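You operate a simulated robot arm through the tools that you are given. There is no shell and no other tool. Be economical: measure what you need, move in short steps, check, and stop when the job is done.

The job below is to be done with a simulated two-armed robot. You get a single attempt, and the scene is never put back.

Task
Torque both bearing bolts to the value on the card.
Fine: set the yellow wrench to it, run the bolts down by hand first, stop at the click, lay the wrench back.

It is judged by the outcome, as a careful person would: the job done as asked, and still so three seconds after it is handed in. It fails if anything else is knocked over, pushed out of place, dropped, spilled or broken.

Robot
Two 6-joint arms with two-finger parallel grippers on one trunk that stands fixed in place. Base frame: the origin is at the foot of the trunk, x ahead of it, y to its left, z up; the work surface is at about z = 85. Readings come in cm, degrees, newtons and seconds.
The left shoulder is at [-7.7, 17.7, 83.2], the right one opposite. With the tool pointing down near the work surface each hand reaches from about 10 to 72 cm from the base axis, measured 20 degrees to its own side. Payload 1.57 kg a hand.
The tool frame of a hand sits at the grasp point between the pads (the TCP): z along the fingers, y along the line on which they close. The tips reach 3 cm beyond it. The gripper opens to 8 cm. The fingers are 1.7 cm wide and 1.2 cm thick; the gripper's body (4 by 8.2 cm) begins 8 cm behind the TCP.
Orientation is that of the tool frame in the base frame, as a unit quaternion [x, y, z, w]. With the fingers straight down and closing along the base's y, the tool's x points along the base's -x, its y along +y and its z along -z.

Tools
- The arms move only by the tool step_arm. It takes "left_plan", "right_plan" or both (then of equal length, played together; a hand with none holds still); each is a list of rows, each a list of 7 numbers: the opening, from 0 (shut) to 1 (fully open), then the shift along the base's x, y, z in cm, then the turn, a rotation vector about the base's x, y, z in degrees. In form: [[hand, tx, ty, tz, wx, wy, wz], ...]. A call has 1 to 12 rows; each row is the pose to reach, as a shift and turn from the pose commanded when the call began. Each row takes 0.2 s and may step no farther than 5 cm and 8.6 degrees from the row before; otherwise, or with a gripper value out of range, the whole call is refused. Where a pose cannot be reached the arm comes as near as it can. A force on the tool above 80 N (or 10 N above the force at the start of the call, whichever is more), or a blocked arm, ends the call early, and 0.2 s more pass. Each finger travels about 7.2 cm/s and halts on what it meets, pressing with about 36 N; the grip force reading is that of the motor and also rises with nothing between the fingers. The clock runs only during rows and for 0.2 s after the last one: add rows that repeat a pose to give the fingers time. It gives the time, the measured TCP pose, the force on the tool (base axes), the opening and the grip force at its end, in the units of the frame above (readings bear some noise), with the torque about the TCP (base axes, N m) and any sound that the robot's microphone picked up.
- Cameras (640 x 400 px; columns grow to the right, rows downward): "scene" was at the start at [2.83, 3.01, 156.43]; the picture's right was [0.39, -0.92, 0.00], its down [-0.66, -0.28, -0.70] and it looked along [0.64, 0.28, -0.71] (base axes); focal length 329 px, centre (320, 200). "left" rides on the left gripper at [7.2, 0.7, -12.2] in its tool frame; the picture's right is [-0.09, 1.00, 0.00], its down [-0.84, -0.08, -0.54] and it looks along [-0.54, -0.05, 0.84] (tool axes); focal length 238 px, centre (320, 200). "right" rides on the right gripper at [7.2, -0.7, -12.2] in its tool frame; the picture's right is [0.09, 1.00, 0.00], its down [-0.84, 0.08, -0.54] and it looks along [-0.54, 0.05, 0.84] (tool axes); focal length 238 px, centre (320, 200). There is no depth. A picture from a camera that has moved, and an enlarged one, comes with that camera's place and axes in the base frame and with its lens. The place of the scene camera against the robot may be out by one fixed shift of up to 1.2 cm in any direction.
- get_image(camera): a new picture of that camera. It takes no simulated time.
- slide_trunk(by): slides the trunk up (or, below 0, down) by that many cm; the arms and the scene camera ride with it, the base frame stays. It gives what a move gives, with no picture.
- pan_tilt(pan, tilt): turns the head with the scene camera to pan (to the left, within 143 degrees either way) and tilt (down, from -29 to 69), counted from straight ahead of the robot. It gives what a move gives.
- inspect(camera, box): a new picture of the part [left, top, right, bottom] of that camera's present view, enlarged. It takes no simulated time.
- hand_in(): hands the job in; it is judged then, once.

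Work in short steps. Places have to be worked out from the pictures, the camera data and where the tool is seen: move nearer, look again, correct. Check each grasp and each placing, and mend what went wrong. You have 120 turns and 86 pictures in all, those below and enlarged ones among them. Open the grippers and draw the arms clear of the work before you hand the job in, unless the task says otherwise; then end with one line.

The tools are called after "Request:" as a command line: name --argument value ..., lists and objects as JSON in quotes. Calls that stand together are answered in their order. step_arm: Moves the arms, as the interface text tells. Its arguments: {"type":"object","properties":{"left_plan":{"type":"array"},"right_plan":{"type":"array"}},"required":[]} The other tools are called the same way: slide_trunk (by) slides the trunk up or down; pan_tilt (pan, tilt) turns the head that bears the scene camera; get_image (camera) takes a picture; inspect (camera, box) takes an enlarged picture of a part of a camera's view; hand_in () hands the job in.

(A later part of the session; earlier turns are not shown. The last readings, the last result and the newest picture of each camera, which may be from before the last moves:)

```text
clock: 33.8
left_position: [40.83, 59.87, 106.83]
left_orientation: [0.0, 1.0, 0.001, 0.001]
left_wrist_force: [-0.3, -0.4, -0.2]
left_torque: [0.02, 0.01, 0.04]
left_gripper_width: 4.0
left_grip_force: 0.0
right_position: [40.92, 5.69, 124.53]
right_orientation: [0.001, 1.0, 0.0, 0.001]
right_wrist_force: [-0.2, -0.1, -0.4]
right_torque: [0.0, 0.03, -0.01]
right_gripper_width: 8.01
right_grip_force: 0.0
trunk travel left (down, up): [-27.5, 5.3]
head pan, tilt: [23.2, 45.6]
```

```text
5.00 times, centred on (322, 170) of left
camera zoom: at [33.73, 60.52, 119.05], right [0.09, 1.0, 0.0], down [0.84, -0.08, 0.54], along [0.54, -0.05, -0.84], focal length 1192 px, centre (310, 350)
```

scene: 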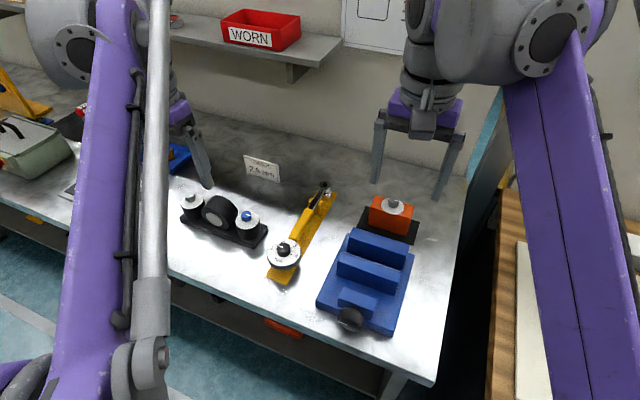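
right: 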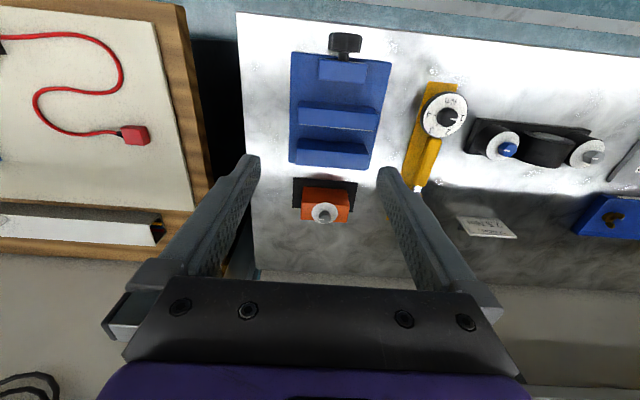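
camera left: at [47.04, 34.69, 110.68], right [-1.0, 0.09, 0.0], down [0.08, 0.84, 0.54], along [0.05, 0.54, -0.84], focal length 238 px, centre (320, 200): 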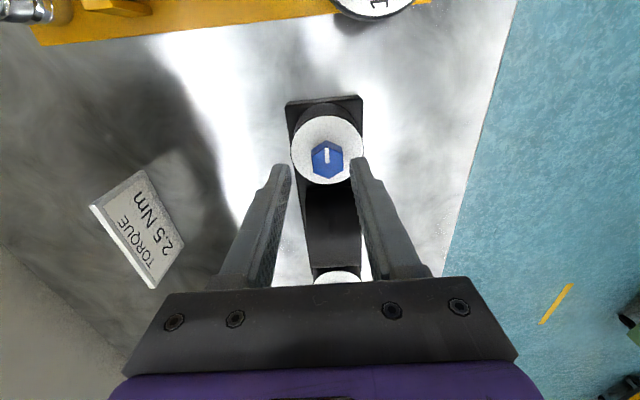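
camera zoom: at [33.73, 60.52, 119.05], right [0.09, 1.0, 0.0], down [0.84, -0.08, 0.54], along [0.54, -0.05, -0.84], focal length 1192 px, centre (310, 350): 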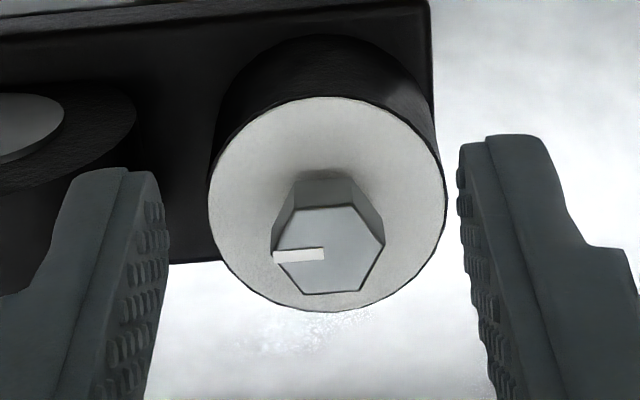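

It has the same configuration as the blue bolt had. I'll pre-turn to +90° above it at about (46.9, 59.75) and check the alignment.

Request:
step_arm --left_plan '[[0.5, 0, 0, 0, 0, 0, 8.2], [0.5, 0, 0, 0, 0, 0, 16.4], [0.5, 1, 0, -1, 0, 0, 24.6], [0.5, 2, 0, -2, 0, 0, 32.8], [0.5, 3, 0, -3, 0, 0, 41], [0.5, 4, 0, -4, 0, 0, 49.2], [0.5, 5, 0, -5, 0, 0, 57.4], [0.5, 6, 0, -6, 0, 0, 65.6], [0.5, 6.1, 0, -7, 0, 0, 73.8], [0.5, 6.1, 0, -8, 0, 0, 82], [0.5, 6.1, 0, -8.3, 0, 0, 90], [0.5, 6.1, 0, -8.3, 0, 0, 90]]'

Request:
inspect --camera "left" --box '[230, 90, 410, 210]'

```text
clock: 36.4
left_position: [46.76, 59.93, 98.38]
left_orientation: [0.708, -0.706, 0.0, 0.001]
left_wrist_force: [-0.8, 0.6, 0.3]
left_torque: [0.0, -0.02, 0.03]
left_gripper_width: 4.02
left_grip_force: 0.1
right_position: [40.97, 5.67, 124.59]
right_orientation: [0.0, 1.0, 0.0, -0.001]
right_wrist_force: [-0.3, 0.0, -0.4]
right_torque: [-0.03, -0.01, 0.0]
right_gripper_width: 8.02
right_grip_force: 0.1
trunk travel left (down, up): [-27.5, 5.3]
head pan, tilt: [23.2, 45.6]
```

```text
3.33 times, centred on (320, 150) of left
camera zoom: at [46.27, 52.78, 110.71], right [-1.0, 0.09, 0.0], down [0.08, 0.84, 0.54], along [0.05, 0.54, -0.84], focal length 794 px, centre (320, 367)
```

zoom: 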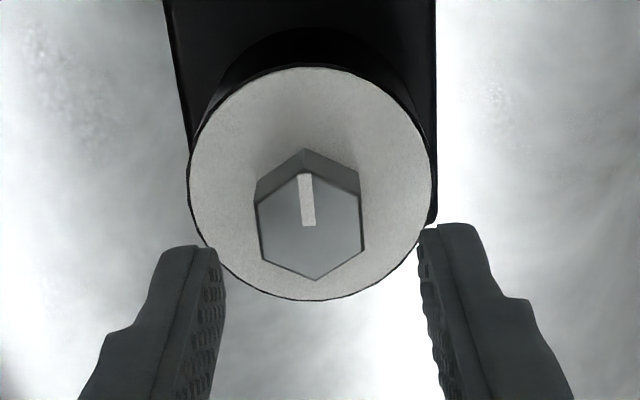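

The grey head centre is at about (47.1, 60.0). I'll shift, lower, grip and turn the first 90°.

Request:
step_arm --left_plan '[[0.5, 0.3, 0.1, -1, 0, 0, 0], [0.5, 0.3, 0.1, -3.35, 0, 0, 0], [0.4, 0.3, 0.1, -3.35, 0, 0, 0], [0.3, 0.3, 0.1, -3.35, 0, 0, 0], [0.2, 0.3, 0.1, -3.35, 0, 0, 0], [0.2, 0.3, 0.1, -3.35, 0, 0, 0]]'

Request:
step_arm --left_plan '[[0.2, 0, 0, -0.02, 0, 0, -8.5], [0.2, 0, 0, -0.04, 0, 0, -17], [0.2, 0, 0, -0.06, 0, 0, -25.5], [0.2, 0, 0, -0.08, 0, 0, -34], [0.2, 0, 0, -0.1, 0, 0, -42.5], [0.2, 0, 0, -0.12, 0, 0, -51], [0.2, 0, 0, -0.14, 0, 0, -59.5], [0.2, 0, 0, -0.16, 0, 0, -68], [0.2, 0, 0, -0.18, 0, 0, -76.5], [0.2, 0, 0, -0.2, 0, 0, -85], [0.2, 0, 0, -0.2, 0, 0, -90], [0.2, 0, 0, -0.2, 0, 0, -90]]'

```text
clock: 37.8
left_position: [47.08, 60.15, 95.14]
left_orientation: [0.708, -0.706, -0.002, 0.002]
left_wrist_force: [-12.0, -3.6, -5.7]
left_torque: [-0.06, 0.26, 0.0]
left_gripper_width: 2.39
left_grip_force: 35.6
right_position: [40.92, 5.65, 124.46]
right_orientation: [0.0, 1.0, 0.0, 0.001]
right_wrist_force: [-0.2, -1.1, 0.4]
right_torque: [0.03, 0.02, 0.01]
right_gripper_width: 7.99
right_grip_force: 0.0
trunk travel left (down, up): [-27.5, 5.3]
head pan, tilt: [23.2, 45.6]
```

```text
clock: 40.4
left_position: [47.37, 59.81, 94.88]
left_orientation: [0.001, 1.0, 0.0, 0.0]
left_wrist_force: [3.5, -28.3, -21.5]
left_torque: [-0.54, -0.2, 0.11]
left_gripper_width: 2.35
left_grip_force: 36.1
right_position: [41.14, 5.5, 124.48]
right_orientation: [0.0, 1.0, 0.001, -0.001]
right_wrist_force: [0.3, 0.2, -1.0]
right_torque: [0.01, 0.0, -0.02]
right_gripper_width: 7.99
right_grip_force: 0.0
trunk travel left (down, up): [-27.5, 5.3]
head pan, tilt: [23.2, 45.6]
```

It turns freely, with a slight −y preload and downward pull. I'll correct y by −0.15 and continue 90°.

Request:
step_arm --left_plan '[[0.2, 0, -0.15, -0.12, 0, 0, -8.5], [0.2, 0, -0.15, -0.14, 0, 0, -17], [0.2, 0, -0.15, -0.16, 0, 0, -25.5], [0.2, 0, -0.15, -0.18, 0, 0, -34], [0.2, 0, -0.15, -0.2, 0, 0, -42.5], [0.2, 0, -0.15, -0.22, 0, 0, -51], [0.2, 0, -0.15, -0.24, 0, 0, -59.5], [0.2, 0, -0.15, -0.26, 0, 0, -68], [0.2, 0, -0.15, -0.28, 0, 0, -76.5], [0.2, 0, -0.15, -0.3, 0, 0, -85]]'

Request:
inspect --camera "left" --box '[230, 90, 410, 210]'

```text
clock: 42.6
left_position: [47.09, 59.83, 94.75]
left_orientation: [0.676, 0.737, 0.0, 0.0]
left_wrist_force: [-12.5, -26.0, -12.1]
left_torque: [-0.52, 0.27, 0.06]
left_gripper_width: 2.37
left_grip_force: 35.8
right_position: [40.93, 5.51, 124.54]
right_orientation: [0.0, 1.0, 0.001, 0.001]
right_wrist_force: [-0.2, 0.5, 0.6]
right_torque: [0.03, -0.01, -0.02]
right_gripper_width: 8.02
right_grip_force: 0.0
trunk travel left (down, up): [-27.5, 5.3]
head pan, tilt: [23.2, 45.6]
```

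```text
3.33 times, centred on (320, 150) of left
camera zoom: at [47.14, 67.0, 107.05], right [1.0, -0.01, 0.0], down [-0.01, -0.84, 0.54], along [0.0, -0.54, -0.84], focal length 794 px, centre (320, 367)
```

zoom: 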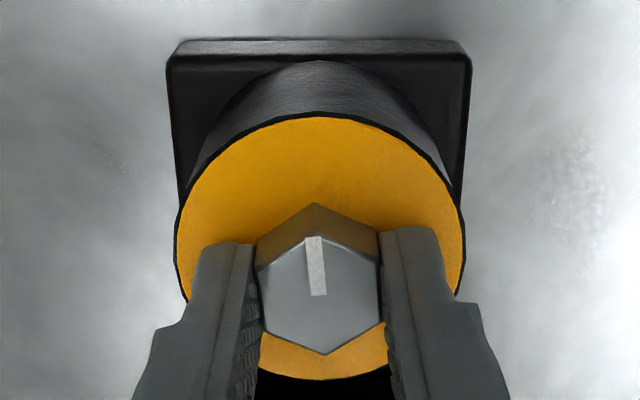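

The washer is orange here at about 175° with negligible torque, so it's nearly seated. I'll continue in small increments.

Request:
step_arm --left_plan '[[0.2, 0, 0, -0.05, 0, 0, -5], [0.2, 0, 0, -0.07, 0, 0, -10]]'

Request:
inspect --camera "left" --box '[230, 90, 410, 210]'

```text
clock: 43.2
left_position: [47.03, 59.75, 94.78]
left_orientation: [0.737, 0.676, 0.001, 0.001]
left_wrist_force: [-9.3, -17.4, 3.7]
left_torque: [-0.84, 0.62, 0.52]
left_gripper_width: 2.35
left_grip_force: 36.0
right_position: [40.92, 5.41, 124.42]
right_orientation: [0.0, 1.0, 0.0, 0.001]
right_wrist_force: [-1.2, 0.0, -0.3]
right_torque: [-0.01, 0.04, 0.02]
right_gripper_width: 8.01
right_grip_force: 0.0
trunk travel left (down, up): [-27.5, 5.3]
head pan, tilt: [23.2, 45.6]
```

```text
3.33 times, centred on (320, 150) of left
camera zoom: at [48.34, 66.88, 107.06], right [0.98, -0.18, 0.0], down [-0.15, -0.83, 0.54], along [-0.1, -0.53, -0.84], focal length 794 px, centre (320, 367)
```

zoom: 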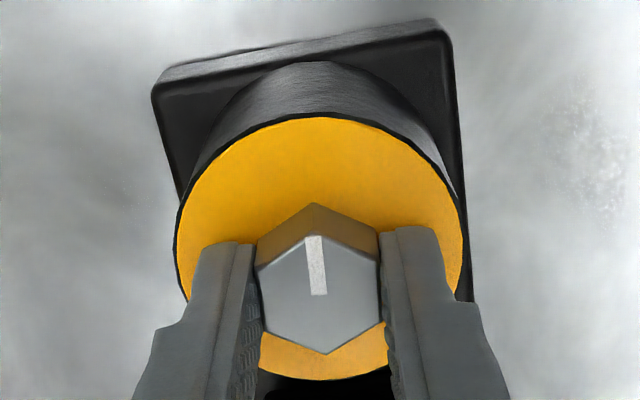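

Torque has reached about 0.5 Nm, so the grey bolt is seated hand-tight (yellow). I'll release, rise and unwind, heading towards the wrench.

Request:
step_arm --left_plan '[[0.35, 0, 0, 0, 0, 0, 0], [0.5, 0, 0, 0, 0, 0, 0], [0.5, 0, 0, 3, 0, 0, 0], [0.5, -1, 0, 7, 0, 0, 8.5], [0.5, -3, 0, 11, 0, 0, 17], [0.5, -4, -3, 13, 0, 0, 25.5], [0.5, -4, -7, 13, 0, 0, 34], [0.5, -4, -11, 13, 0, 0, 42.5], [0.5, -4, -15, 13, 0, 0, 51], [0.5, -4, -19, 13, 0, 0, 59.5], [0.5, -4, -23, 13, 0, 0, 68], [0.5, -4, -26, 13, 0, 0, 76.5]]'

Request:
step_arm --left_plan '[[0.6, 0, -2, 0, 0, 0, 8.5], [0.8, 0, -4, 0, 0, 0, 17], [1, 0, -4, 0, 0, 0, 18.6]]'

Request:
get_image --camera "left"

Request:
get_image --camera "scene"

```text
clock: 45.8
left_position: [43.05, 33.85, 107.6]
left_orientation: [0.159, 0.987, 0.002, 0.0]
left_wrist_force: [-0.1, -0.4, -0.1]
left_torque: [0.03, 0.02, -0.02]
left_gripper_width: 4.02
left_grip_force: 0.0
right_position: [41.06, 5.62, 124.56]
right_orientation: [0.0, 1.0, 0.0, 0.0]
right_wrist_force: [-0.1, -0.4, -1.2]
right_torque: [0.0, -0.02, 0.01]
right_gripper_width: 7.99
right_grip_force: 0.0
trunk travel left (down, up): [-27.5, 5.3]
head pan, tilt: [23.2, 45.6]
```

```text
clock: 46.6
left_position: [43.24, 29.93, 107.66]
left_orientation: [-0.003, 1.0, 0.002, 0.0]
left_wrist_force: [1.0, 0.3, 0.2]
left_torque: [-0.03, 0.0, 0.03]
left_gripper_width: 7.98
left_grip_force: 0.2
right_position: [40.97, 5.73, 124.52]
right_orientation: [0.0, 1.0, 0.0, 0.0]
right_wrist_force: [-0.2, -0.3, -0.4]
right_torque: [0.03, -0.01, -0.04]
right_gripper_width: 8.0
right_grip_force: 0.1
trunk travel left (down, up): [-27.5, 5.3]
head pan, tilt: [23.2, 45.6]
```

```text
47 pictures are left
camera left: at [36.04, 30.5, 119.88], right [0.09, 1.0, 0.0], down [0.84, -0.08, 0.54], along [0.54, -0.05, -0.84], focal length 238 px, centre (320, 200)
```

left: 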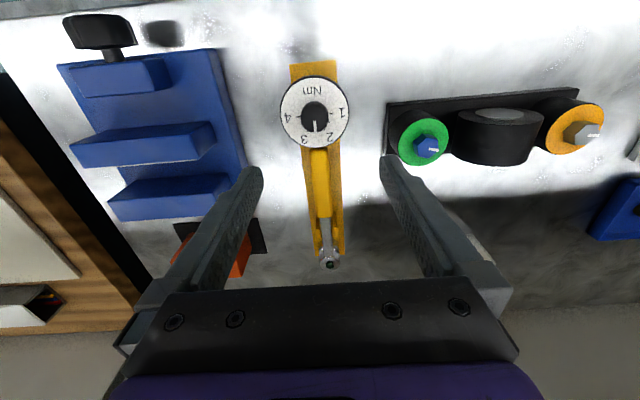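

```text
46 pictures are left
camera scene: at [2.85, 3.03, 156.43], right [0.39, -0.92, 0.0], down [-0.66, -0.28, -0.7], along [0.64, 0.27, -0.71], focal length 329 px, centre (320, 200)
```

scene: 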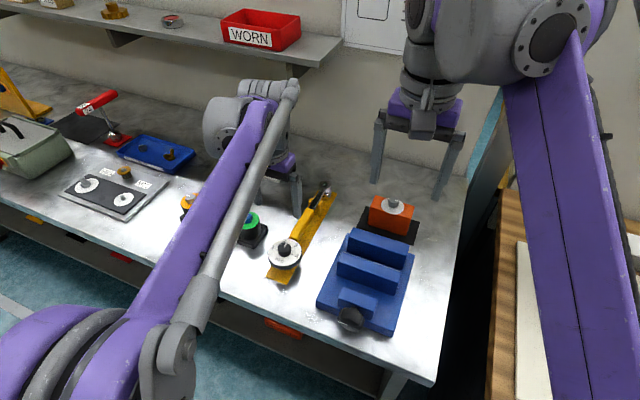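

I'll enlarge the wrench to learn its handle and head geometry.

Request:
inspect --camera "left" --box '[260, 140, 396, 280]'

Request:
inspect --camera "scene" --box '[260, 170, 350, 290]'

Request:
inspect --camera "right" --box '[360, 60, 500, 230]'

```text
2.86 times, centred on (328, 210) of left
camera zoom: at [36.04, 30.5, 119.88], right [0.09, 1.0, 0.0], down [0.84, -0.08, 0.54], along [0.54, -0.05, -0.84], focal length 681 px, centre (297, 171)
```

zoom: 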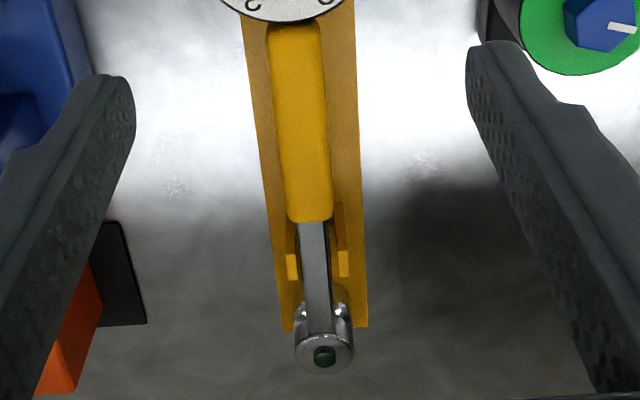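

```text
3.33 times, centred on (305, 230) of scene
camera zoom: at [2.85, 3.03, 156.43], right [0.39, -0.92, 0.0], down [-0.66, -0.28, -0.7], along [0.64, 0.27, -0.71], focal length 1097 px, centre (370, 100)
```

zoom: 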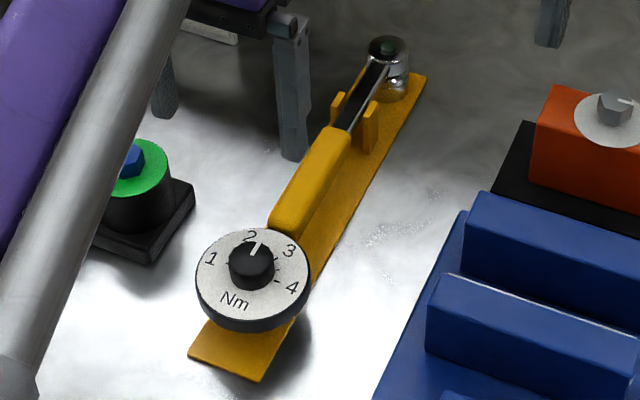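

```text
2.35 times, centred on (430, 145) of right
camera zoom: at [33.7, 5.02, 136.62], right [-0.09, 1.0, 0.0], down [0.84, 0.08, 0.54], along [0.54, 0.05, -0.84], focal length 561 px, centre (61, 329)
```

zoom: 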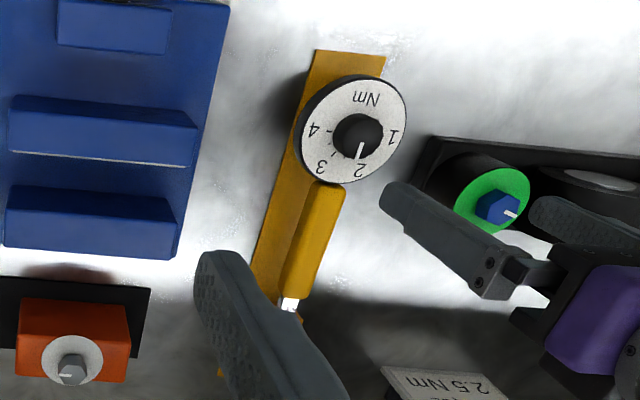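

The wrench lies along x at y ≈ 29.3, with the handle from x 47.3 to 58.5 and the socket head at x ≈ 67.6. I'll go above the handle at x = 52.5 and look before gripping.

Request:
step_arm --left_plan '[[1, 4, -0.3, -2, 0, 0, 0], [1, 8, -0.6, -4, 0, 0, 0], [1, 9.3, -0.6, -8, 0, 0, 0], [1, 9.3, -0.6, -12, 0, 0, 0], [1, 9.3, -0.6, -12, 0, 0, 0]]'

Request:
get_image --camera "left"

Request:
inspect --camera "scene" --box '[260, 170, 350, 290]'

```text
clock: 47.8
left_position: [52.49, 29.22, 95.55]
left_orientation: [-0.001, 1.0, 0.002, 0.0]
left_wrist_force: [-0.2, 0.2, -0.1]
left_torque: [-0.02, -0.02, -0.01]
left_gripper_width: 7.98
left_grip_force: 0.1
right_position: [40.91, 5.68, 124.42]
right_orientation: [0.0, 1.0, 0.0, 0.0]
right_wrist_force: [-1.0, -0.9, 0.7]
right_torque: [0.01, 0.0, -0.03]
right_gripper_width: 8.0
right_grip_force: 0.1
trunk travel left (down, up): [-27.5, 5.3]
head pan, tilt: [23.2, 45.6]
```

```text
42 pictures are left
camera left: at [45.28, 29.79, 107.89], right [0.09, 1.0, 0.0], down [0.84, -0.08, 0.54], along [0.54, -0.05, -0.84], focal length 238 px, centre (320, 200)
```

left: 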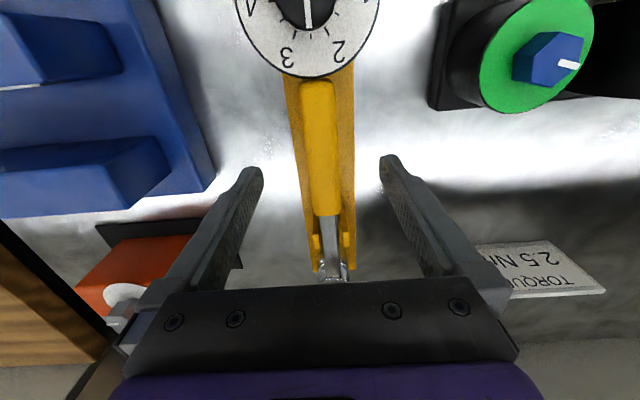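

```text
3.33 times, centred on (305, 230) of scene
camera zoom: at [2.8, 3.0, 156.43], right [0.39, -0.92, 0.0], down [-0.66, -0.28, -0.7], along [0.64, 0.28, -0.71], focal length 1097 px, centre (370, 100)
```

zoom: 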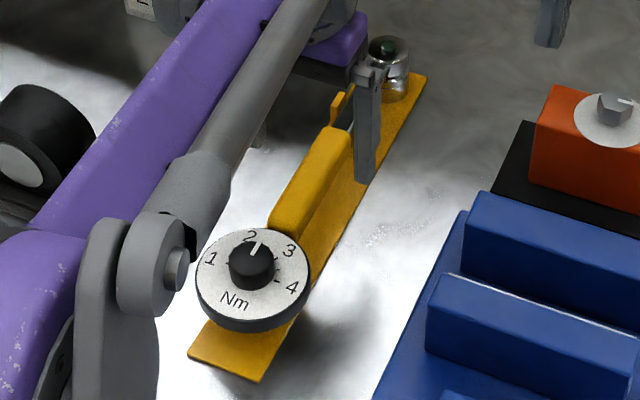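

The dial is exactly on the 2.5 tick, and the handle lies centred under the hand. I'll descend to z ≈ 90 and close.

Request:
step_arm --left_plan '[[0.8, 0, 0.1, -2.5, 0, 0, 0], [0.7, 0, 0.1, -5.4, 0, 0, 0], [0.5, 0, 0.1, -5.4, 0, 0, 0], [0.35, 0, 0.1, -5.4, 0, 0, 0], [0.2, 0, 0.1, -5.4, 0, 0, 0], [0.15, 0, 0.1, -5.4, 0, 0, 0]]'

Request:
get_image --camera "left"

Request:
inspect --camera "scene" --box '[260, 170, 350, 290]'

```text
clock: 49.2
left_position: [52.49, 29.33, 90.17]
left_orientation: [-0.002, 1.0, 0.002, 0.0]
left_wrist_force: [-1.2, 0.0, 0.8]
left_torque: [-0.02, -0.05, 0.05]
left_gripper_width: 2.58
left_grip_force: 36.1
right_position: [40.97, 5.69, 124.67]
right_orientation: [0.0, 1.0, 0.001, 0.0]
right_wrist_force: [-0.1, -0.1, 0.4]
right_torque: [-0.02, 0.02, -0.01]
right_gripper_width: 8.0
right_grip_force: 0.0
trunk travel left (down, up): [-27.5, 5.3]
head pan, tilt: [23.2, 45.6]
```

```text
40 pictures are left
camera left: at [45.36, 29.92, 102.45], right [0.09, 1.0, 0.0], down [0.84, -0.08, 0.54], along [0.54, -0.05, -0.84], focal length 238 px, centre (320, 200)
```

left: 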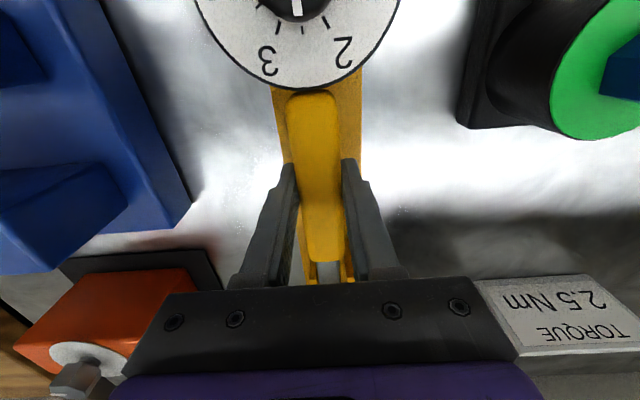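

```text
3.33 times, centred on (305, 230) of scene
camera zoom: at [2.83, 3.02, 156.43], right [0.39, -0.92, 0.0], down [-0.66, -0.28, -0.7], along [0.64, 0.28, -0.71], focal length 1097 px, centre (370, 100)
```

zoom: 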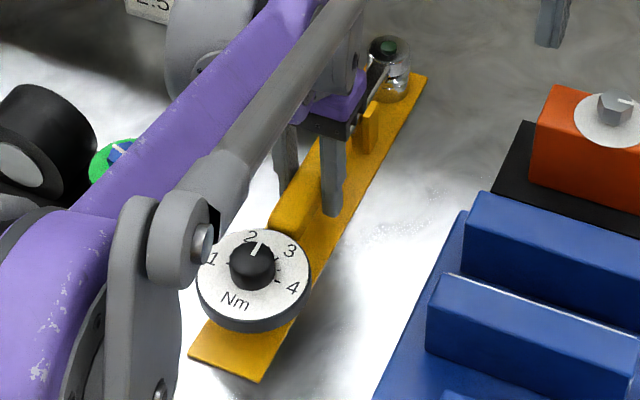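

The handle is gripped at 2.58 cm. I'll lift 4 cm straight up and check.

Request:
step_arm --left_plan '[[0.15, 0, 0, 1, 0, 0, 0], [0.15, 0, 0, 2.5, 0, 0, 0], [0.15, 0, 0, 4, 0, 0, 0], [0.15, 0, 0, 4, 0, 0, 0]]'

Request:
get_image --camera "scene"

Request:
inspect --camera "scene" --box '[260, 150, 350, 270]'

```text
clock: 50.2
left_position: [52.56, 29.39, 94.2]
left_orientation: [-0.001, 1.0, 0.001, 0.0]
left_wrist_force: [-0.1, -0.1, -4.5]
left_torque: [0.03, -0.03, 0.01]
left_gripper_width: 2.57
left_grip_force: 35.9
right_position: [41.03, 5.74, 124.52]
right_orientation: [0.0, 1.0, 0.0, 0.0]
right_wrist_force: [-0.3, 0.8, 0.2]
right_torque: [0.01, -0.01, -0.03]
right_gripper_width: 8.01
right_grip_force: 0.0
trunk travel left (down, up): [-27.5, 5.3]
head pan, tilt: [23.2, 45.6]
```

```text
38 pictures are left
camera scene: at [2.89, 3.04, 156.43], right [0.39, -0.92, 0.0], down [-0.66, -0.28, -0.7], along [0.64, 0.27, -0.72], focal length 329 px, centre (320, 200)
```

scene: 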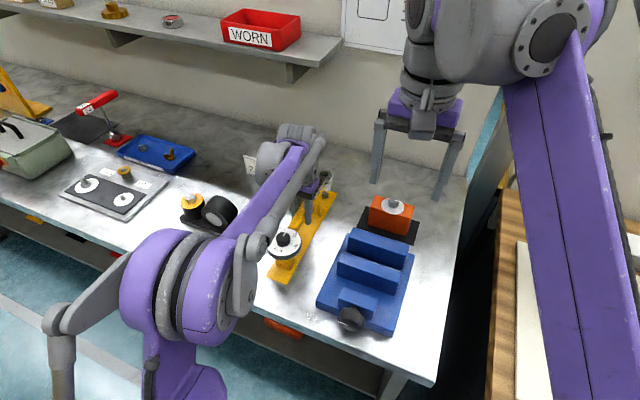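

```text
3.33 times, centred on (305, 210) of scene
camera zoom: at [2.89, 3.04, 156.43], right [0.39, -0.92, 0.0], down [-0.66, -0.28, -0.7], along [0.64, 0.27, -0.72], focal length 1097 px, centre (370, 167)
```

zoom: 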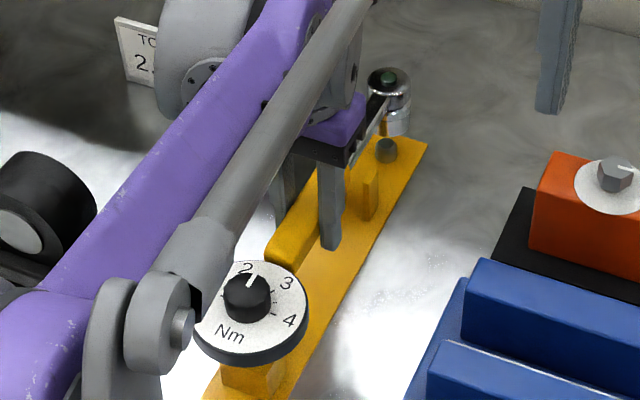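

The wrench lifts balanced (4.5 N), and a hex peg on the stand marks the socket's resting place (rest TCP: 52.5, 29.33, 90.17). I'll raise it more and carry it so the socket comes above the blue bolt.

Request:
step_arm --left_plan '[[0.15, 0, 0, 3, 0, 0, 0], [0.15, -1, 0, 6, 0, 0, 0], [0.15, -5, 0, 6.5, 0, 0, 0], [0.15, -9, 1, 6.5, 0, 0, 0], [0.15, -13, 3, 6.5, 0, 0, 0], [0.15, -17, 5, 6.5, 0, 0, 0], [0.15, -20.3, 8, 6.5, 0, 0, 0], [0.15, -20.3, 12, 6.5, 0, 0, 0], [0.15, -20.3, 12.8, 6.5, 0, 0, 0], [0.15, -20.3, 12.8, 6.5, 0, 0, 0]]'

Request:
get_image --camera "scene"

Request:
get_image --camera "right"

```text
clock: 52.4
left_position: [32.2, 42.16, 100.56]
left_orientation: [-0.001, 1.0, 0.001, 0.0]
left_wrist_force: [-0.1, 1.0, -4.9]
left_torque: [0.0, 0.01, -0.02]
left_gripper_width: 2.58
left_grip_force: 36.1
right_position: [41.0, 5.64, 124.46]
right_orientation: [0.0, 1.0, 0.001, 0.001]
right_wrist_force: [0.4, -0.3, 0.1]
right_torque: [-0.04, 0.01, 0.02]
right_gripper_width: 8.01
right_grip_force: 0.0
trunk travel left (down, up): [-27.5, 5.3]
head pan, tilt: [23.2, 45.6]
```

```text
36 pictures are left
camera scene: at [2.89, 3.08, 156.43], right [0.39, -0.92, 0.0], down [-0.66, -0.28, -0.7], along [0.64, 0.27, -0.72], focal length 329 px, centre (320, 200)
```

scene: 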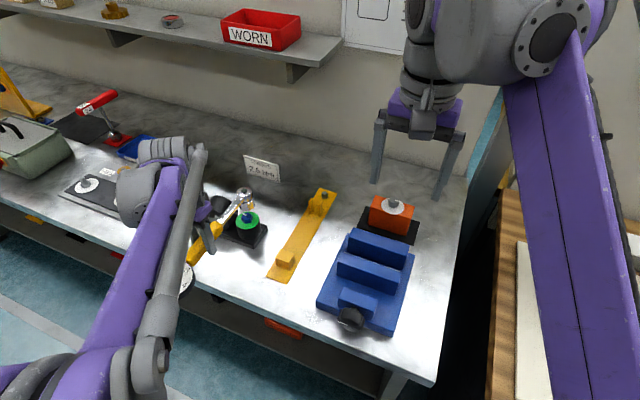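

```text
35 pictures are left
camera right: at [33.74, 5.06, 136.61], right [-0.09, 1.0, 0.0], down [0.84, 0.08, 0.54], along [0.54, 0.05, -0.84], focal length 238 px, centre (320, 200)
```

right: 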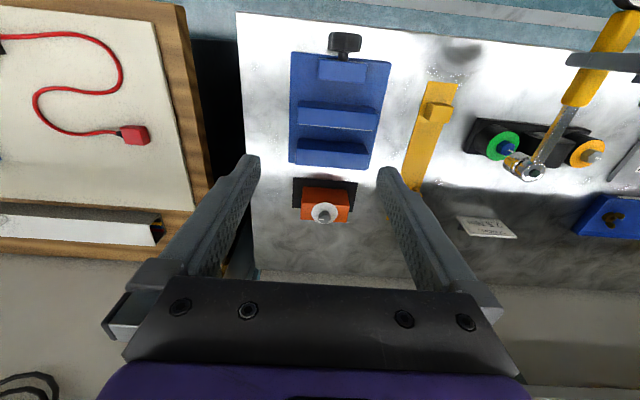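

Both the scene and right cameras see the socket and bolt. I'll enlarge both views to triangulate.

Request:
inspect --camera "scene" --box '[210, 170, 290, 250]'

Request:
inspect --camera "right" --box '[470, 110, 570, 190]'

```text
5.00 times, centred on (250, 210) of scene
camera zoom: at [2.89, 3.08, 156.43], right [0.39, -0.92, 0.0], down [-0.66, -0.28, -0.7], along [0.64, 0.27, -0.72], focal length 1646 px, centre (670, 150)
```

zoom: 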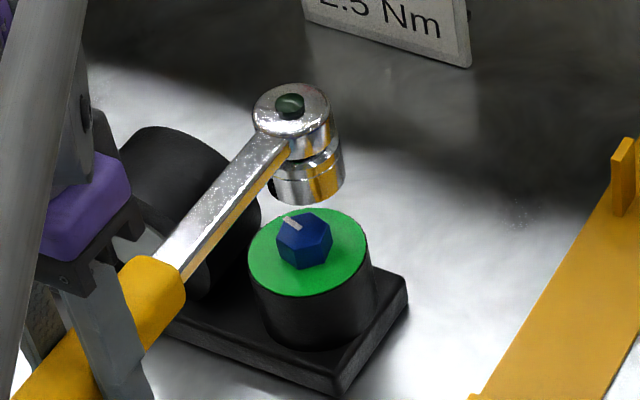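

```text
5.00 times, centred on (520, 150) of right
camera zoom: at [33.74, 5.06, 136.61], right [-0.09, 1.0, 0.0], down [0.84, 0.08, 0.54], along [0.54, 0.05, -0.84], focal length 1192 px, centre (-680, 450)
```

zoom: 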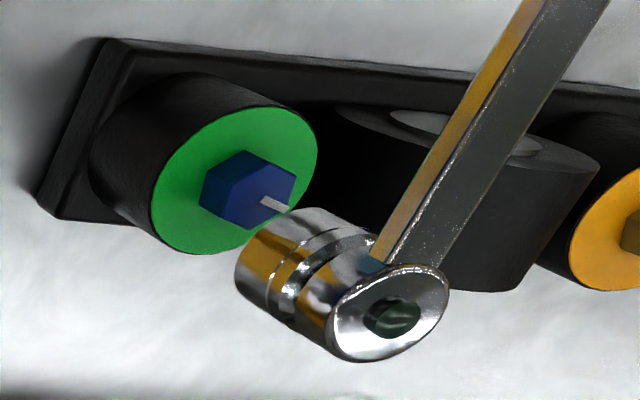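

Triangulation (corrected with the known bolt) puts the socket head at (48.1, 41.95), with its bottom at z ≈ 95.7. It must shift about (−1.05, +0.2) to reach the bolt. I'll check the peg's shape for the socket's hex orientation.

Request:
inspect --camera "scene" --box '[305, 180, 345, 210]'

Request:
step_arm --left_plan '[[0.15, -1.05, 0.2, 0, 0, 0, 0], [0.15, -1.05, 0.2, -1.5, 0, 0, 0], [0.15, -1.05, 0.2, -1.5, 0, 0, 0]]'

Request:
inspect --camera "scene" --box '[210, 170, 290, 250]'

Request:
inspect --camera "right" --box '[470, 110, 570, 190]'

```text
13.33 times, centred on (325, 195) of scene
camera zoom: at [2.89, 3.08, 156.43], right [0.39, -0.92, 0.0], down [-0.66, -0.28, -0.7], along [0.64, 0.27, -0.72], focal length 4389 px, centre (253, 267)
```

zoom: 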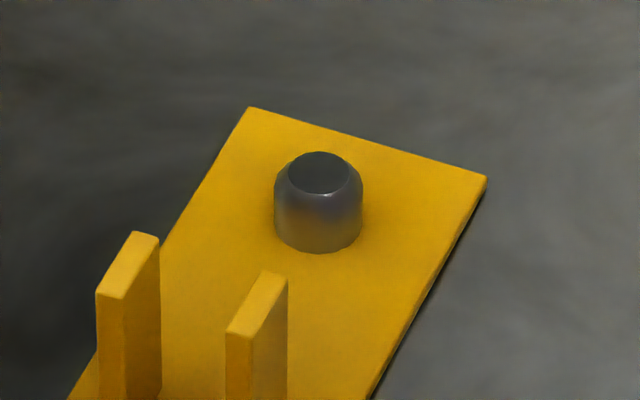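

```text
clock: 53.2
left_position: [31.02, 42.4, 99.11]
left_orientation: [-0.001, 1.0, 0.002, 0.0]
left_wrist_force: [0.5, 0.4, -4.7]
left_torque: [0.01, 0.01, 0.01]
left_gripper_width: 2.57
left_grip_force: 36.1
right_position: [40.99, 5.66, 124.45]
right_orientation: [0.0, 1.0, 0.001, 0.0]
right_wrist_force: [-0.4, 0.7, -0.1]
right_torque: [-0.02, 0.01, 0.0]
right_gripper_width: 7.98
right_grip_force: 0.0
trunk travel left (down, up): [-27.5, 5.3]
head pan, tilt: [23.2, 45.6]
```

```text
5.00 times, centred on (250, 210) of scene
camera zoom: at [2.81, 3.01, 156.43], right [0.39, -0.92, 0.0], down [-0.66, -0.28, -0.7], along [0.64, 0.28, -0.71], focal length 1646 px, centre (670, 150)
```

zoom: 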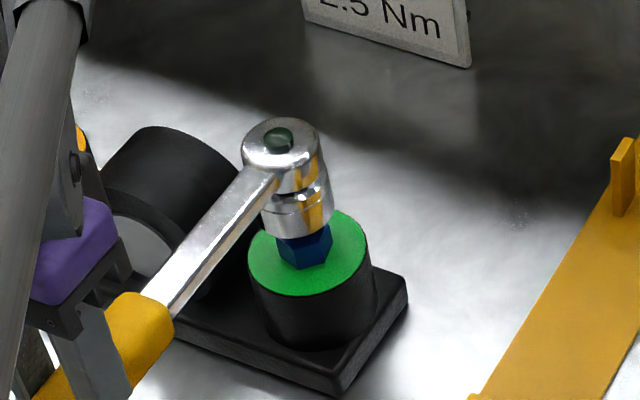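

```text
5.00 times, centred on (520, 150) of right
camera zoom: at [33.67, 5.0, 136.63], right [-0.09, 1.0, 0.0], down [0.84, 0.08, 0.54], along [0.54, 0.05, -0.84], focal length 1192 px, centre (-680, 450)
```

zoom: 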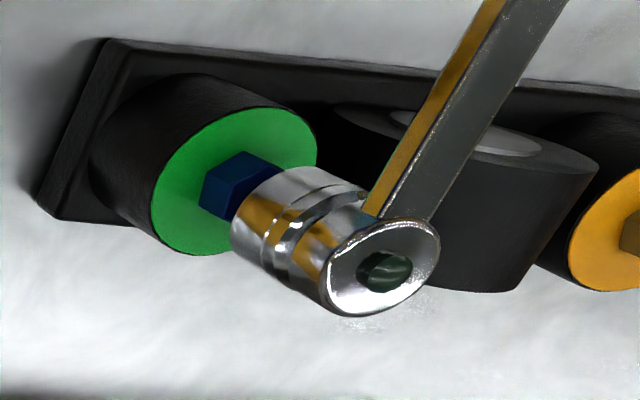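

The socket lines up over the bolt in both views. I'll lower it gently in small steps and watch the force.

Request:
step_arm --left_plan '[[0.15, 0, 0, -0.5, 0, 0, 0], [0.15, 0, 0, -1, 0, 0, 0], [0.15, 0, 0, -1.4, 0, 0, 0], [0.15, 0, 0, -1.4, 0, 0, 0]]'

Request:
inspect --camera "right" --box '[470, 110, 570, 190]'

```text
clock: 54.2
left_position: [30.95, 42.35, 97.71]
left_orientation: [0.0, 1.0, 0.001, 0.001]
left_wrist_force: [-6.9, -2.3, 5.3]
left_torque: [-0.17, -1.12, -0.45]
left_gripper_width: 2.58
left_grip_force: 36.1
right_position: [40.82, 5.67, 124.52]
right_orientation: [0.0, 1.0, 0.0, 0.001]
right_wrist_force: [0.2, 0.1, -1.0]
right_torque: [0.01, 0.02, 0.02]
right_gripper_width: 7.99
right_grip_force: 0.0
trunk travel left (down, up): [-27.5, 5.3]
head pan, tilt: [23.2, 45.6]
```

```text
5.00 times, centred on (520, 150) of right
camera zoom: at [33.55, 4.94, 136.67], right [-0.09, 1.0, 0.0], down [0.84, 0.08, 0.54], along [0.54, 0.05, -0.84], focal length 1192 px, centre (-680, 450)
```

zoom: 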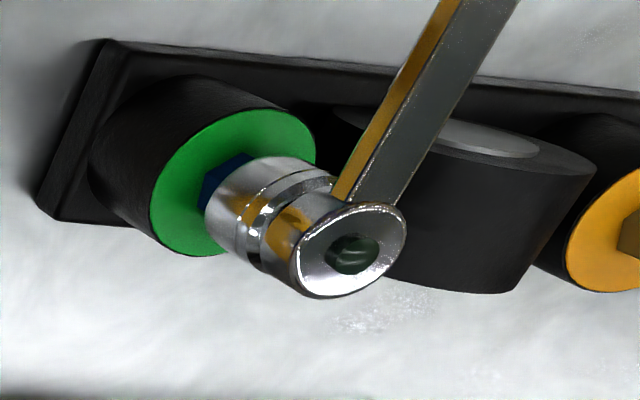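

The socket rests on top of the head, probably because the hex isn't aligned (the bolt vertices are 16° off). I'll raise it slightly, swing the wrench 16° clockwise about the bolt, and lower again.

Request:
step_arm --left_plan '[[0.15, 0, 0, 0.5, 0, 0, 0], [0.15, 0.04, 1.12, 0.5, 0, 0, -4], [0.15, 0.16, 2.24, 0.5, 0, 0, -8], [0.15, 0.35, 3.35, 0.5, 0, 0, -12], [0.15, 0.62, 4.44, 0.5, 0, 0, -16], [0.15, 0.62, 4.44, 0, 0, 0, -16], [0.15, 0.62, 4.44, -0.4, 0, 0, -16], [0.15, 0.62, 4.44, -0.4, 0, 0, -16]]'

Request:
inspect --camera "right" --box '[470, 110, 570, 190]'

```text
clock: 56.0
left_position: [31.62, 46.84, 97.43]
left_orientation: [0.137, 0.991, 0.001, 0.001]
left_wrist_force: [-3.3, 0.4, 4.0]
left_torque: [-0.43, -1.18, -0.03]
left_gripper_width: 2.6
left_grip_force: 35.9
right_position: [40.83, 5.51, 124.58]
right_orientation: [0.0, 1.0, 0.0, 0.001]
right_wrist_force: [-0.4, -0.4, 0.1]
right_torque: [-0.03, 0.0, 0.02]
right_gripper_width: 8.03
right_grip_force: 0.0
trunk travel left (down, up): [-27.5, 5.3]
head pan, tilt: [23.2, 45.6]
```

```text
5.00 times, centred on (520, 150) of right
camera zoom: at [33.6, 4.98, 136.65], right [-0.09, 1.0, 0.0], down [0.84, 0.08, 0.54], along [0.54, 0.05, -0.84], focal length 1192 px, centre (-680, 450)
```

zoom: 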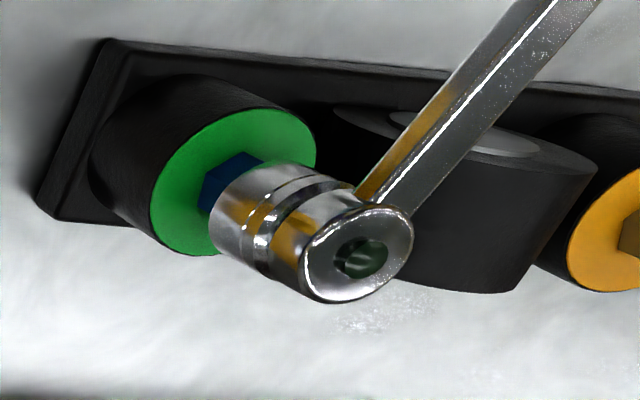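

It's still resting on top, and the sideways force (−x) hints that the socket sits slightly too far +x. I'll lift, shift −0.2 in x and −0.1 in y, and try again here.

Request:
step_arm --left_plan '[[0.15, 0, 0, 0.8, 0, 0, 0], [0.15, -0.2, -0.1, 0.8, 0, 0, 0], [0.15, -0.2, -0.1, 0.3, 0, 0, 0], [0.15, -0.2, -0.1, 0, 0, 0, 0], [0.15, -0.2, -0.1, 0, 0, 0, 0]]'

Request:
inspect --camera "scene" --box '[220, 180, 280, 240]'

```text
clock: 57.2
left_position: [31.58, 46.77, 97.34]
left_orientation: [0.138, 0.99, 0.001, 0.0]
left_wrist_force: [-0.5, -0.2, -4.6]
left_torque: [0.0, 0.0, 0.0]
left_gripper_width: 2.58
left_grip_force: 35.9
right_position: [40.98, 5.75, 124.54]
right_orientation: [0.0, 1.0, 0.0, 0.0]
right_wrist_force: [-0.2, 0.2, -0.3]
right_torque: [0.01, 0.02, 0.0]
right_gripper_width: 7.99
right_grip_force: 0.2
trunk travel left (down, up): [-27.5, 5.3]
head pan, tilt: [23.2, 45.6]
```

```text
6.67 times, centred on (250, 210) of scene
camera zoom: at [2.86, 3.04, 156.43], right [0.39, -0.92, 0.0], down [-0.66, -0.28, -0.7], along [0.64, 0.27, -0.72], focal length 2194 px, centre (787, 133)
```

zoom: 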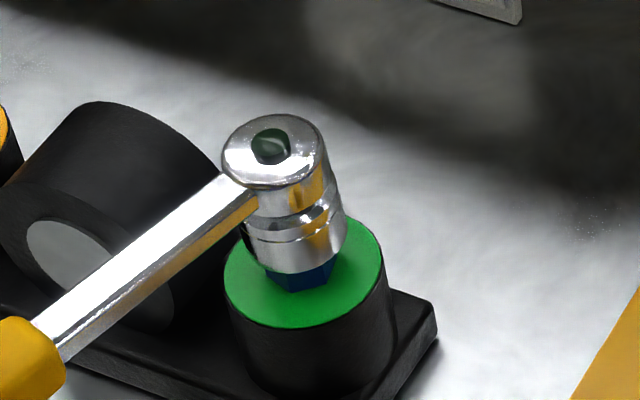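

There is no contact force now at z 97.34, so the socket is dropping over the head. I'll continue down gently.

Request:
step_arm --left_plan '[[0.15, 0, 0, -0.3, 0, 0, 0], [0.15, 0, 0, -0.6, 0, 0, 0], [0.15, 0, 0, -0.9, 0, 0, 0], [0.15, 0, 0, -0.9, 0, 0, 0]]'

Request:
inspect --camera "scene" --box '[220, 180, 280, 240]'

```text
clock: 58.2
left_position: [31.5, 46.66, 96.78]
left_orientation: [0.138, 0.99, 0.003, 0.002]
left_wrist_force: [2.0, 7.2, 57.2]
left_torque: [-0.57, -0.33, 0.07]
left_gripper_width: 2.59
left_grip_force: 36.1
right_position: [40.84, 5.42, 124.67]
right_orientation: [0.0, 1.0, 0.0, 0.002]
right_wrist_force: [0.0, -0.1, -0.6]
right_torque: [0.0, 0.02, 0.0]
right_gripper_width: 8.01
right_grip_force: 0.1
trunk travel left (down, up): [-27.5, 5.3]
head pan, tilt: [23.2, 45.6]
```

```text
6.67 times, centred on (250, 210) of scene
camera zoom: at [2.52, 2.68, 156.5], right [0.39, -0.92, 0.0], down [-0.66, -0.28, -0.7], along [0.64, 0.28, -0.71], focal length 2194 px, centre (787, 133)
```

zoom: 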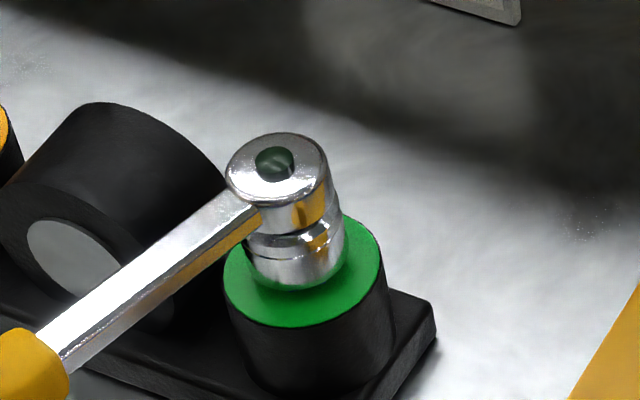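

57 N upward acts near the hand itself rather than at the socket. I'll back off a bit and look with the left camera for something under the hand.

Request:
step_arm --left_plan '[[0.15, 0, 0, 0.2, 0, 0, 0], [0.15, 0, 0, 0.35, 0, 0, 0], [0.15, 0, 0, 0.35, 0, 0, 0]]'

Request:
get_image --camera "left"

Request:
get_image --camera "scene"

```text
clock: 59.0
left_position: [31.37, 46.76, 96.87]
left_orientation: [0.139, 0.99, 0.001, 0.0]
left_wrist_force: [3.1, 3.3, 35.3]
left_torque: [0.18, 0.83, -0.01]
left_gripper_width: 2.58
left_grip_force: 35.4
right_position: [40.94, 5.5, 124.5]
right_orientation: [0.001, 1.0, 0.002, 0.001]
right_wrist_force: [1.4, -0.3, -0.2]
right_torque: [0.01, -0.03, -0.01]
right_gripper_width: 7.99
right_grip_force: 0.1
trunk travel left (down, up): [-27.5, 5.3]
head pan, tilt: [23.2, 45.6]
```

```text
25 pictures are left
camera left: at [24.75, 49.2, 109.15], right [0.36, 0.93, 0.0], down [0.78, -0.31, 0.54], along [0.51, -0.19, -0.84], focal length 238 px, centre (320, 200)
```

left: 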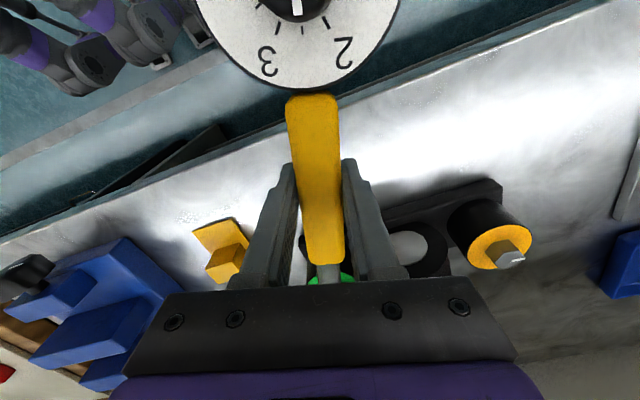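

```text
24 pictures are left
camera scene: at [2.72, 2.79, 156.43], right [0.39, -0.92, 0.0], down [-0.66, -0.28, -0.7], along [0.64, 0.28, -0.71], focal length 329 px, centre (320, 200)
```

scene: 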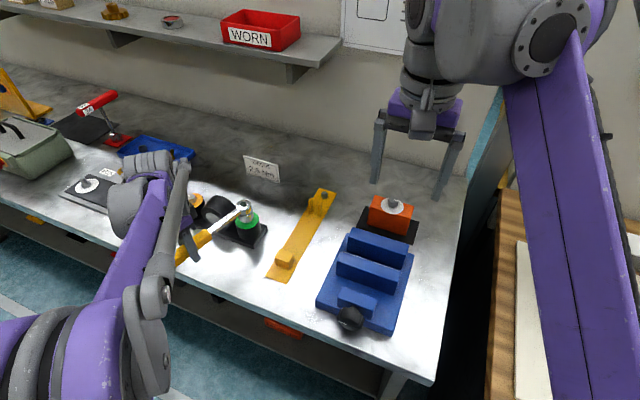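

I'll relieve the vertical load by raising 0.5 more and see how the forces react.

Request:
step_arm --left_plan '[[0.15, 0, 0, 0.25, 0, 0, 0], [0.15, 0, 0, 0.5, 0, 0, 0], [0.15, 0, 0, 0.5, 0, 0, 0]]'

Request:
inspect --camera "scene" --box '[140, 180, 280, 300]'

```text
clock: 59.8
left_position: [31.54, 46.69, 97.12]
left_orientation: [0.139, 0.99, -0.001, 0.0]
left_wrist_force: [-5.6, -10.0, -24.0]
left_torque: [0.26, 0.95, -0.81]
left_gripper_width: 2.6
left_grip_force: 36.0
right_position: [41.15, 5.68, 124.4]
right_orientation: [-0.001, 1.0, 0.0, 0.0]
right_wrist_force: [0.3, 0.1, -0.9]
right_torque: [0.01, 0.02, 0.03]
right_gripper_width: 7.99
right_grip_force: 0.1
trunk travel left (down, up): [-27.5, 5.3]
head pan, tilt: [23.2, 45.6]
```

```text
3.33 times, centred on (210, 240) of scene
camera zoom: at [2.9, 3.05, 156.39], right [0.39, -0.92, 0.0], down [-0.66, -0.28, -0.7], along [0.64, 0.27, -0.72], focal length 1097 px, centre (687, 67)
```

zoom: 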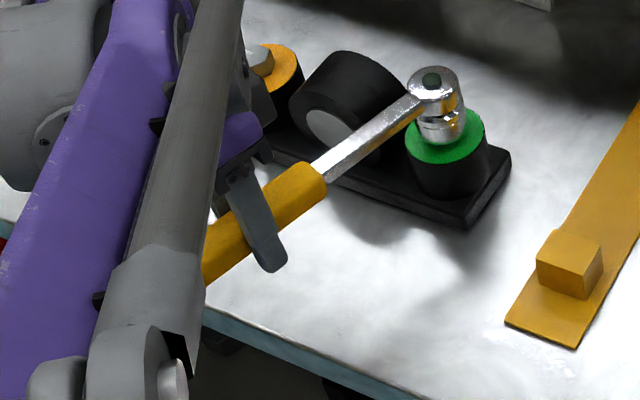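

The wrench is captured on the bolt head, with a neutral z of about 97.05. I'll lower 0.2 to relax it, then begin swinging clockwise about the bolt in 1° steps, listening for the click.

Request:
step_arm --left_plan '[[0.15, 0, 0, -0.2, 0, 0, 0], [0.15, 0, 0, -0.2, 0, 0, 0]]'

Request:
step_arm --left_plan '[[0.15, 0.08, 0.27, 0, 0, 0, -1]]'

```text
clock: 60.4
left_position: [31.54, 46.79, 97.08]
left_orientation: [0.139, 0.99, 0.001, 0.001]
left_wrist_force: [-4.5, -9.1, -10.5]
left_torque: [-0.51, -0.09, -0.74]
left_gripper_width: 2.58
left_grip_force: 36.1
right_position: [41.03, 5.66, 124.55]
right_orientation: [0.0, 1.0, 0.001, 0.0]
right_wrist_force: [-0.4, 0.1, -0.2]
right_torque: [-0.01, 0.0, 0.01]
right_gripper_width: 7.98
right_grip_force: 0.0
trunk travel left (down, up): [-27.5, 5.3]
head pan, tilt: [23.2, 45.6]
```

```text
clock: 60.8
left_position: [31.56, 46.98, 97.11]
left_orientation: [0.147, 0.989, 0.002, 0.0]
left_wrist_force: [-5.3, -8.0, -7.7]
left_torque: [-0.5, -0.4, -0.59]
left_gripper_width: 2.59
left_grip_force: 35.8
right_position: [40.95, 5.56, 124.53]
right_orientation: [0.0, 1.0, -0.001, 0.0]
right_wrist_force: [0.0, 0.0, -0.4]
right_torque: [-0.01, -0.01, 0.01]
right_gripper_width: 7.96
right_grip_force: 0.1
trunk travel left (down, up): [-27.5, 5.3]
head pan, tilt: [23.2, 45.6]
```

The torque about the bolt is about 0.9 Nm so far with no click. I'll continue in small steps.

Request:
step_arm --left_plan '[[0.15, 0.06, 0.2, 0, 0, 0, -0.7], [0.15, 0.12, 0.4, 0, 0, 0, -1.4]]'

```text
clock: 61.4
left_position: [31.76, 47.36, 97.14]
left_orientation: [0.159, 0.987, 0.002, 0.0]
left_wrist_force: [-3.2, -8.5, -13.9]
left_torque: [-0.07, 0.15, -0.56]
left_gripper_width: 2.58
left_grip_force: 35.9
right_position: [40.99, 5.64, 124.46]
right_orientation: [0.0, 1.0, 0.0, 0.0]
right_wrist_force: [0.3, 0.4, -0.3]
right_torque: [0.0, 0.01, 0.03]
right_gripper_width: 7.99
right_grip_force: 0.1
trunk travel left (down, up): [-27.5, 5.3]
head pan, tilt: [23.2, 45.6]
```

Request:
step_arm --left_plan '[[0.15, 0.09, 0.27, 0, 0, 0, -1], [0.15, 0.18, 0.54, 0, 0, 0, -2]]'

Request:
inspect --camera "scene" --box '[210, 170, 290, 250]'

```text
clock: 62.0
left_position: [31.91, 48.06, 97.21]
left_orientation: [0.176, 0.984, 0.001, 0.0]
left_wrist_force: [-4.6, -11.9, -18.1]
left_torque: [0.02, 0.26, -0.75]
left_gripper_width: 2.59
left_grip_force: 36.3
right_position: [41.1, 5.68, 124.46]
right_orientation: [0.0, 1.0, 0.0, 0.0]
right_wrist_force: [-1.1, 0.2, -0.1]
right_torque: [0.01, -0.04, 0.0]
right_gripper_width: 8.01
right_grip_force: 0.0
trunk travel left (down, up): [-27.5, 5.3]
head pan, tilt: [23.2, 45.6]
```

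```text
5.00 times, centred on (250, 210) of scene
camera zoom: at [2.87, 2.97, 156.42], right [0.39, -0.92, 0.0], down [-0.66, -0.28, -0.7], along [0.64, 0.28, -0.71], focal length 1646 px, centre (670, 150)
```

zoom: 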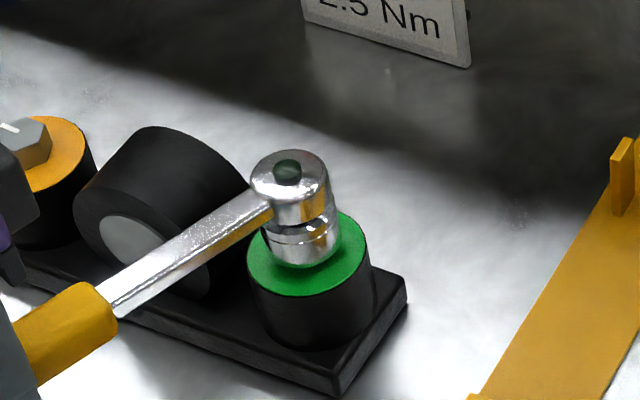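

The torque is now about 1.3 Nm and rising. I'll continue with 1.5° and ease z by −0.15.

Request:
step_arm --left_plan '[[0.15, 0.07, 0.2, -0.15, 0, 0, -0.75], [0.15, 0.15, 0.39, -0.15, 0, 0, -1.5]]'

```text
clock: 62.6
left_position: [32.08, 48.32, 97.03]
left_orientation: [0.189, 0.982, 0.001, 0.001]
left_wrist_force: [-0.3, -5.8, 6.7]
left_torque: [-0.95, -0.91, 0.05]
left_gripper_width: 2.58
left_grip_force: 35.7
right_position: [40.88, 5.65, 124.54]
right_orientation: [0.0, 1.0, 0.001, 0.0]
right_wrist_force: [-0.3, -0.5, 0.5]
right_torque: [-0.01, 0.01, 0.05]
right_gripper_width: 8.01
right_grip_force: 0.0
trunk travel left (down, up): [-27.5, 5.3]
head pan, tilt: [23.2, 45.6]
```

Request:
step_arm --left_plan '[[0.15, 0.1, 0.26, 0.05, 0, 0, -1], [0.15, 0.21, 0.51, 0.05, 0, 0, -2]]'

```text
clock: 63.2
left_position: [32.28, 48.82, 97.14]
left_orientation: [0.205, 0.979, 0.002, 0.001]
left_wrist_force: [2.3, -7.8, 2.8]
left_torque: [-0.38, -0.48, 0.2]
left_gripper_width: 2.6
left_grip_force: 36.1
right_position: [40.95, 5.47, 124.47]
right_orientation: [0.0, 1.0, 0.001, 0.0]
right_wrist_force: [-0.2, -0.6, 0.2]
right_torque: [-0.02, -0.02, 0.04]
right_gripper_width: 7.99
right_grip_force: 0.1
trunk travel left (down, up): [-27.5, 5.3]
head pan, tilt: [23.2, 45.6]
```

The torque is about 1.2 Nm and rises about 0.05 per degree. I'll go on in 3° steps.

Request:
step_arm --left_plan '[[0.15, 0.12, 0.26, 0, 0, 0, -1], [0.15, 0.24, 0.51, 0, 0, 0, -2], [0.15, 0.37, 0.76, 0, 0, 0, -3]]'

```text
clock: 64.0
left_position: [32.61, 49.59, 96.99]
left_orientation: [0.232, 0.973, 0.002, -0.001]
left_wrist_force: [0.7, -13.0, -3.0]
left_torque: [-0.04, 0.17, -0.28]
left_gripper_width: 2.6
left_grip_force: 35.9
right_position: [41.03, 5.45, 124.42]
right_orientation: [0.0, 1.0, 0.001, 0.0]
right_wrist_force: [-0.2, -0.8, 0.4]
right_torque: [0.0, 0.01, -0.02]
right_gripper_width: 8.03
right_grip_force: 0.0
trunk travel left (down, up): [-27.5, 5.3]
head pan, tilt: [23.2, 45.6]
```

Now about 1.55 Nm. Another 3°.

Request:
step_arm --left_plan '[[0.15, 0.13, 0.25, 0, 0, 0, -1], [0.15, 0.27, 0.5, 0, 0, 0, -2], [0.15, 0.41, 0.74, 0, 0, 0, -3]]'

```text
clock: 64.8
left_position: [33.02, 50.34, 97.03]
left_orientation: [0.257, 0.966, 0.001, 0.0]
left_wrist_force: [-1.5, -15.1, -9.4]
left_torque: [0.18, 0.71, -0.8]
left_gripper_width: 2.59
left_grip_force: 36.0
right_position: [41.09, 5.48, 124.52]
right_orientation: [0.0, 1.0, 0.001, -0.001]
right_wrist_force: [-0.1, -0.6, 0.2]
right_torque: [0.01, -0.01, -0.04]
right_gripper_width: 8.0
right_grip_force: 0.0
trunk travel left (down, up): [-27.5, 5.3]
head pan, tilt: [23.2, 45.6]
```

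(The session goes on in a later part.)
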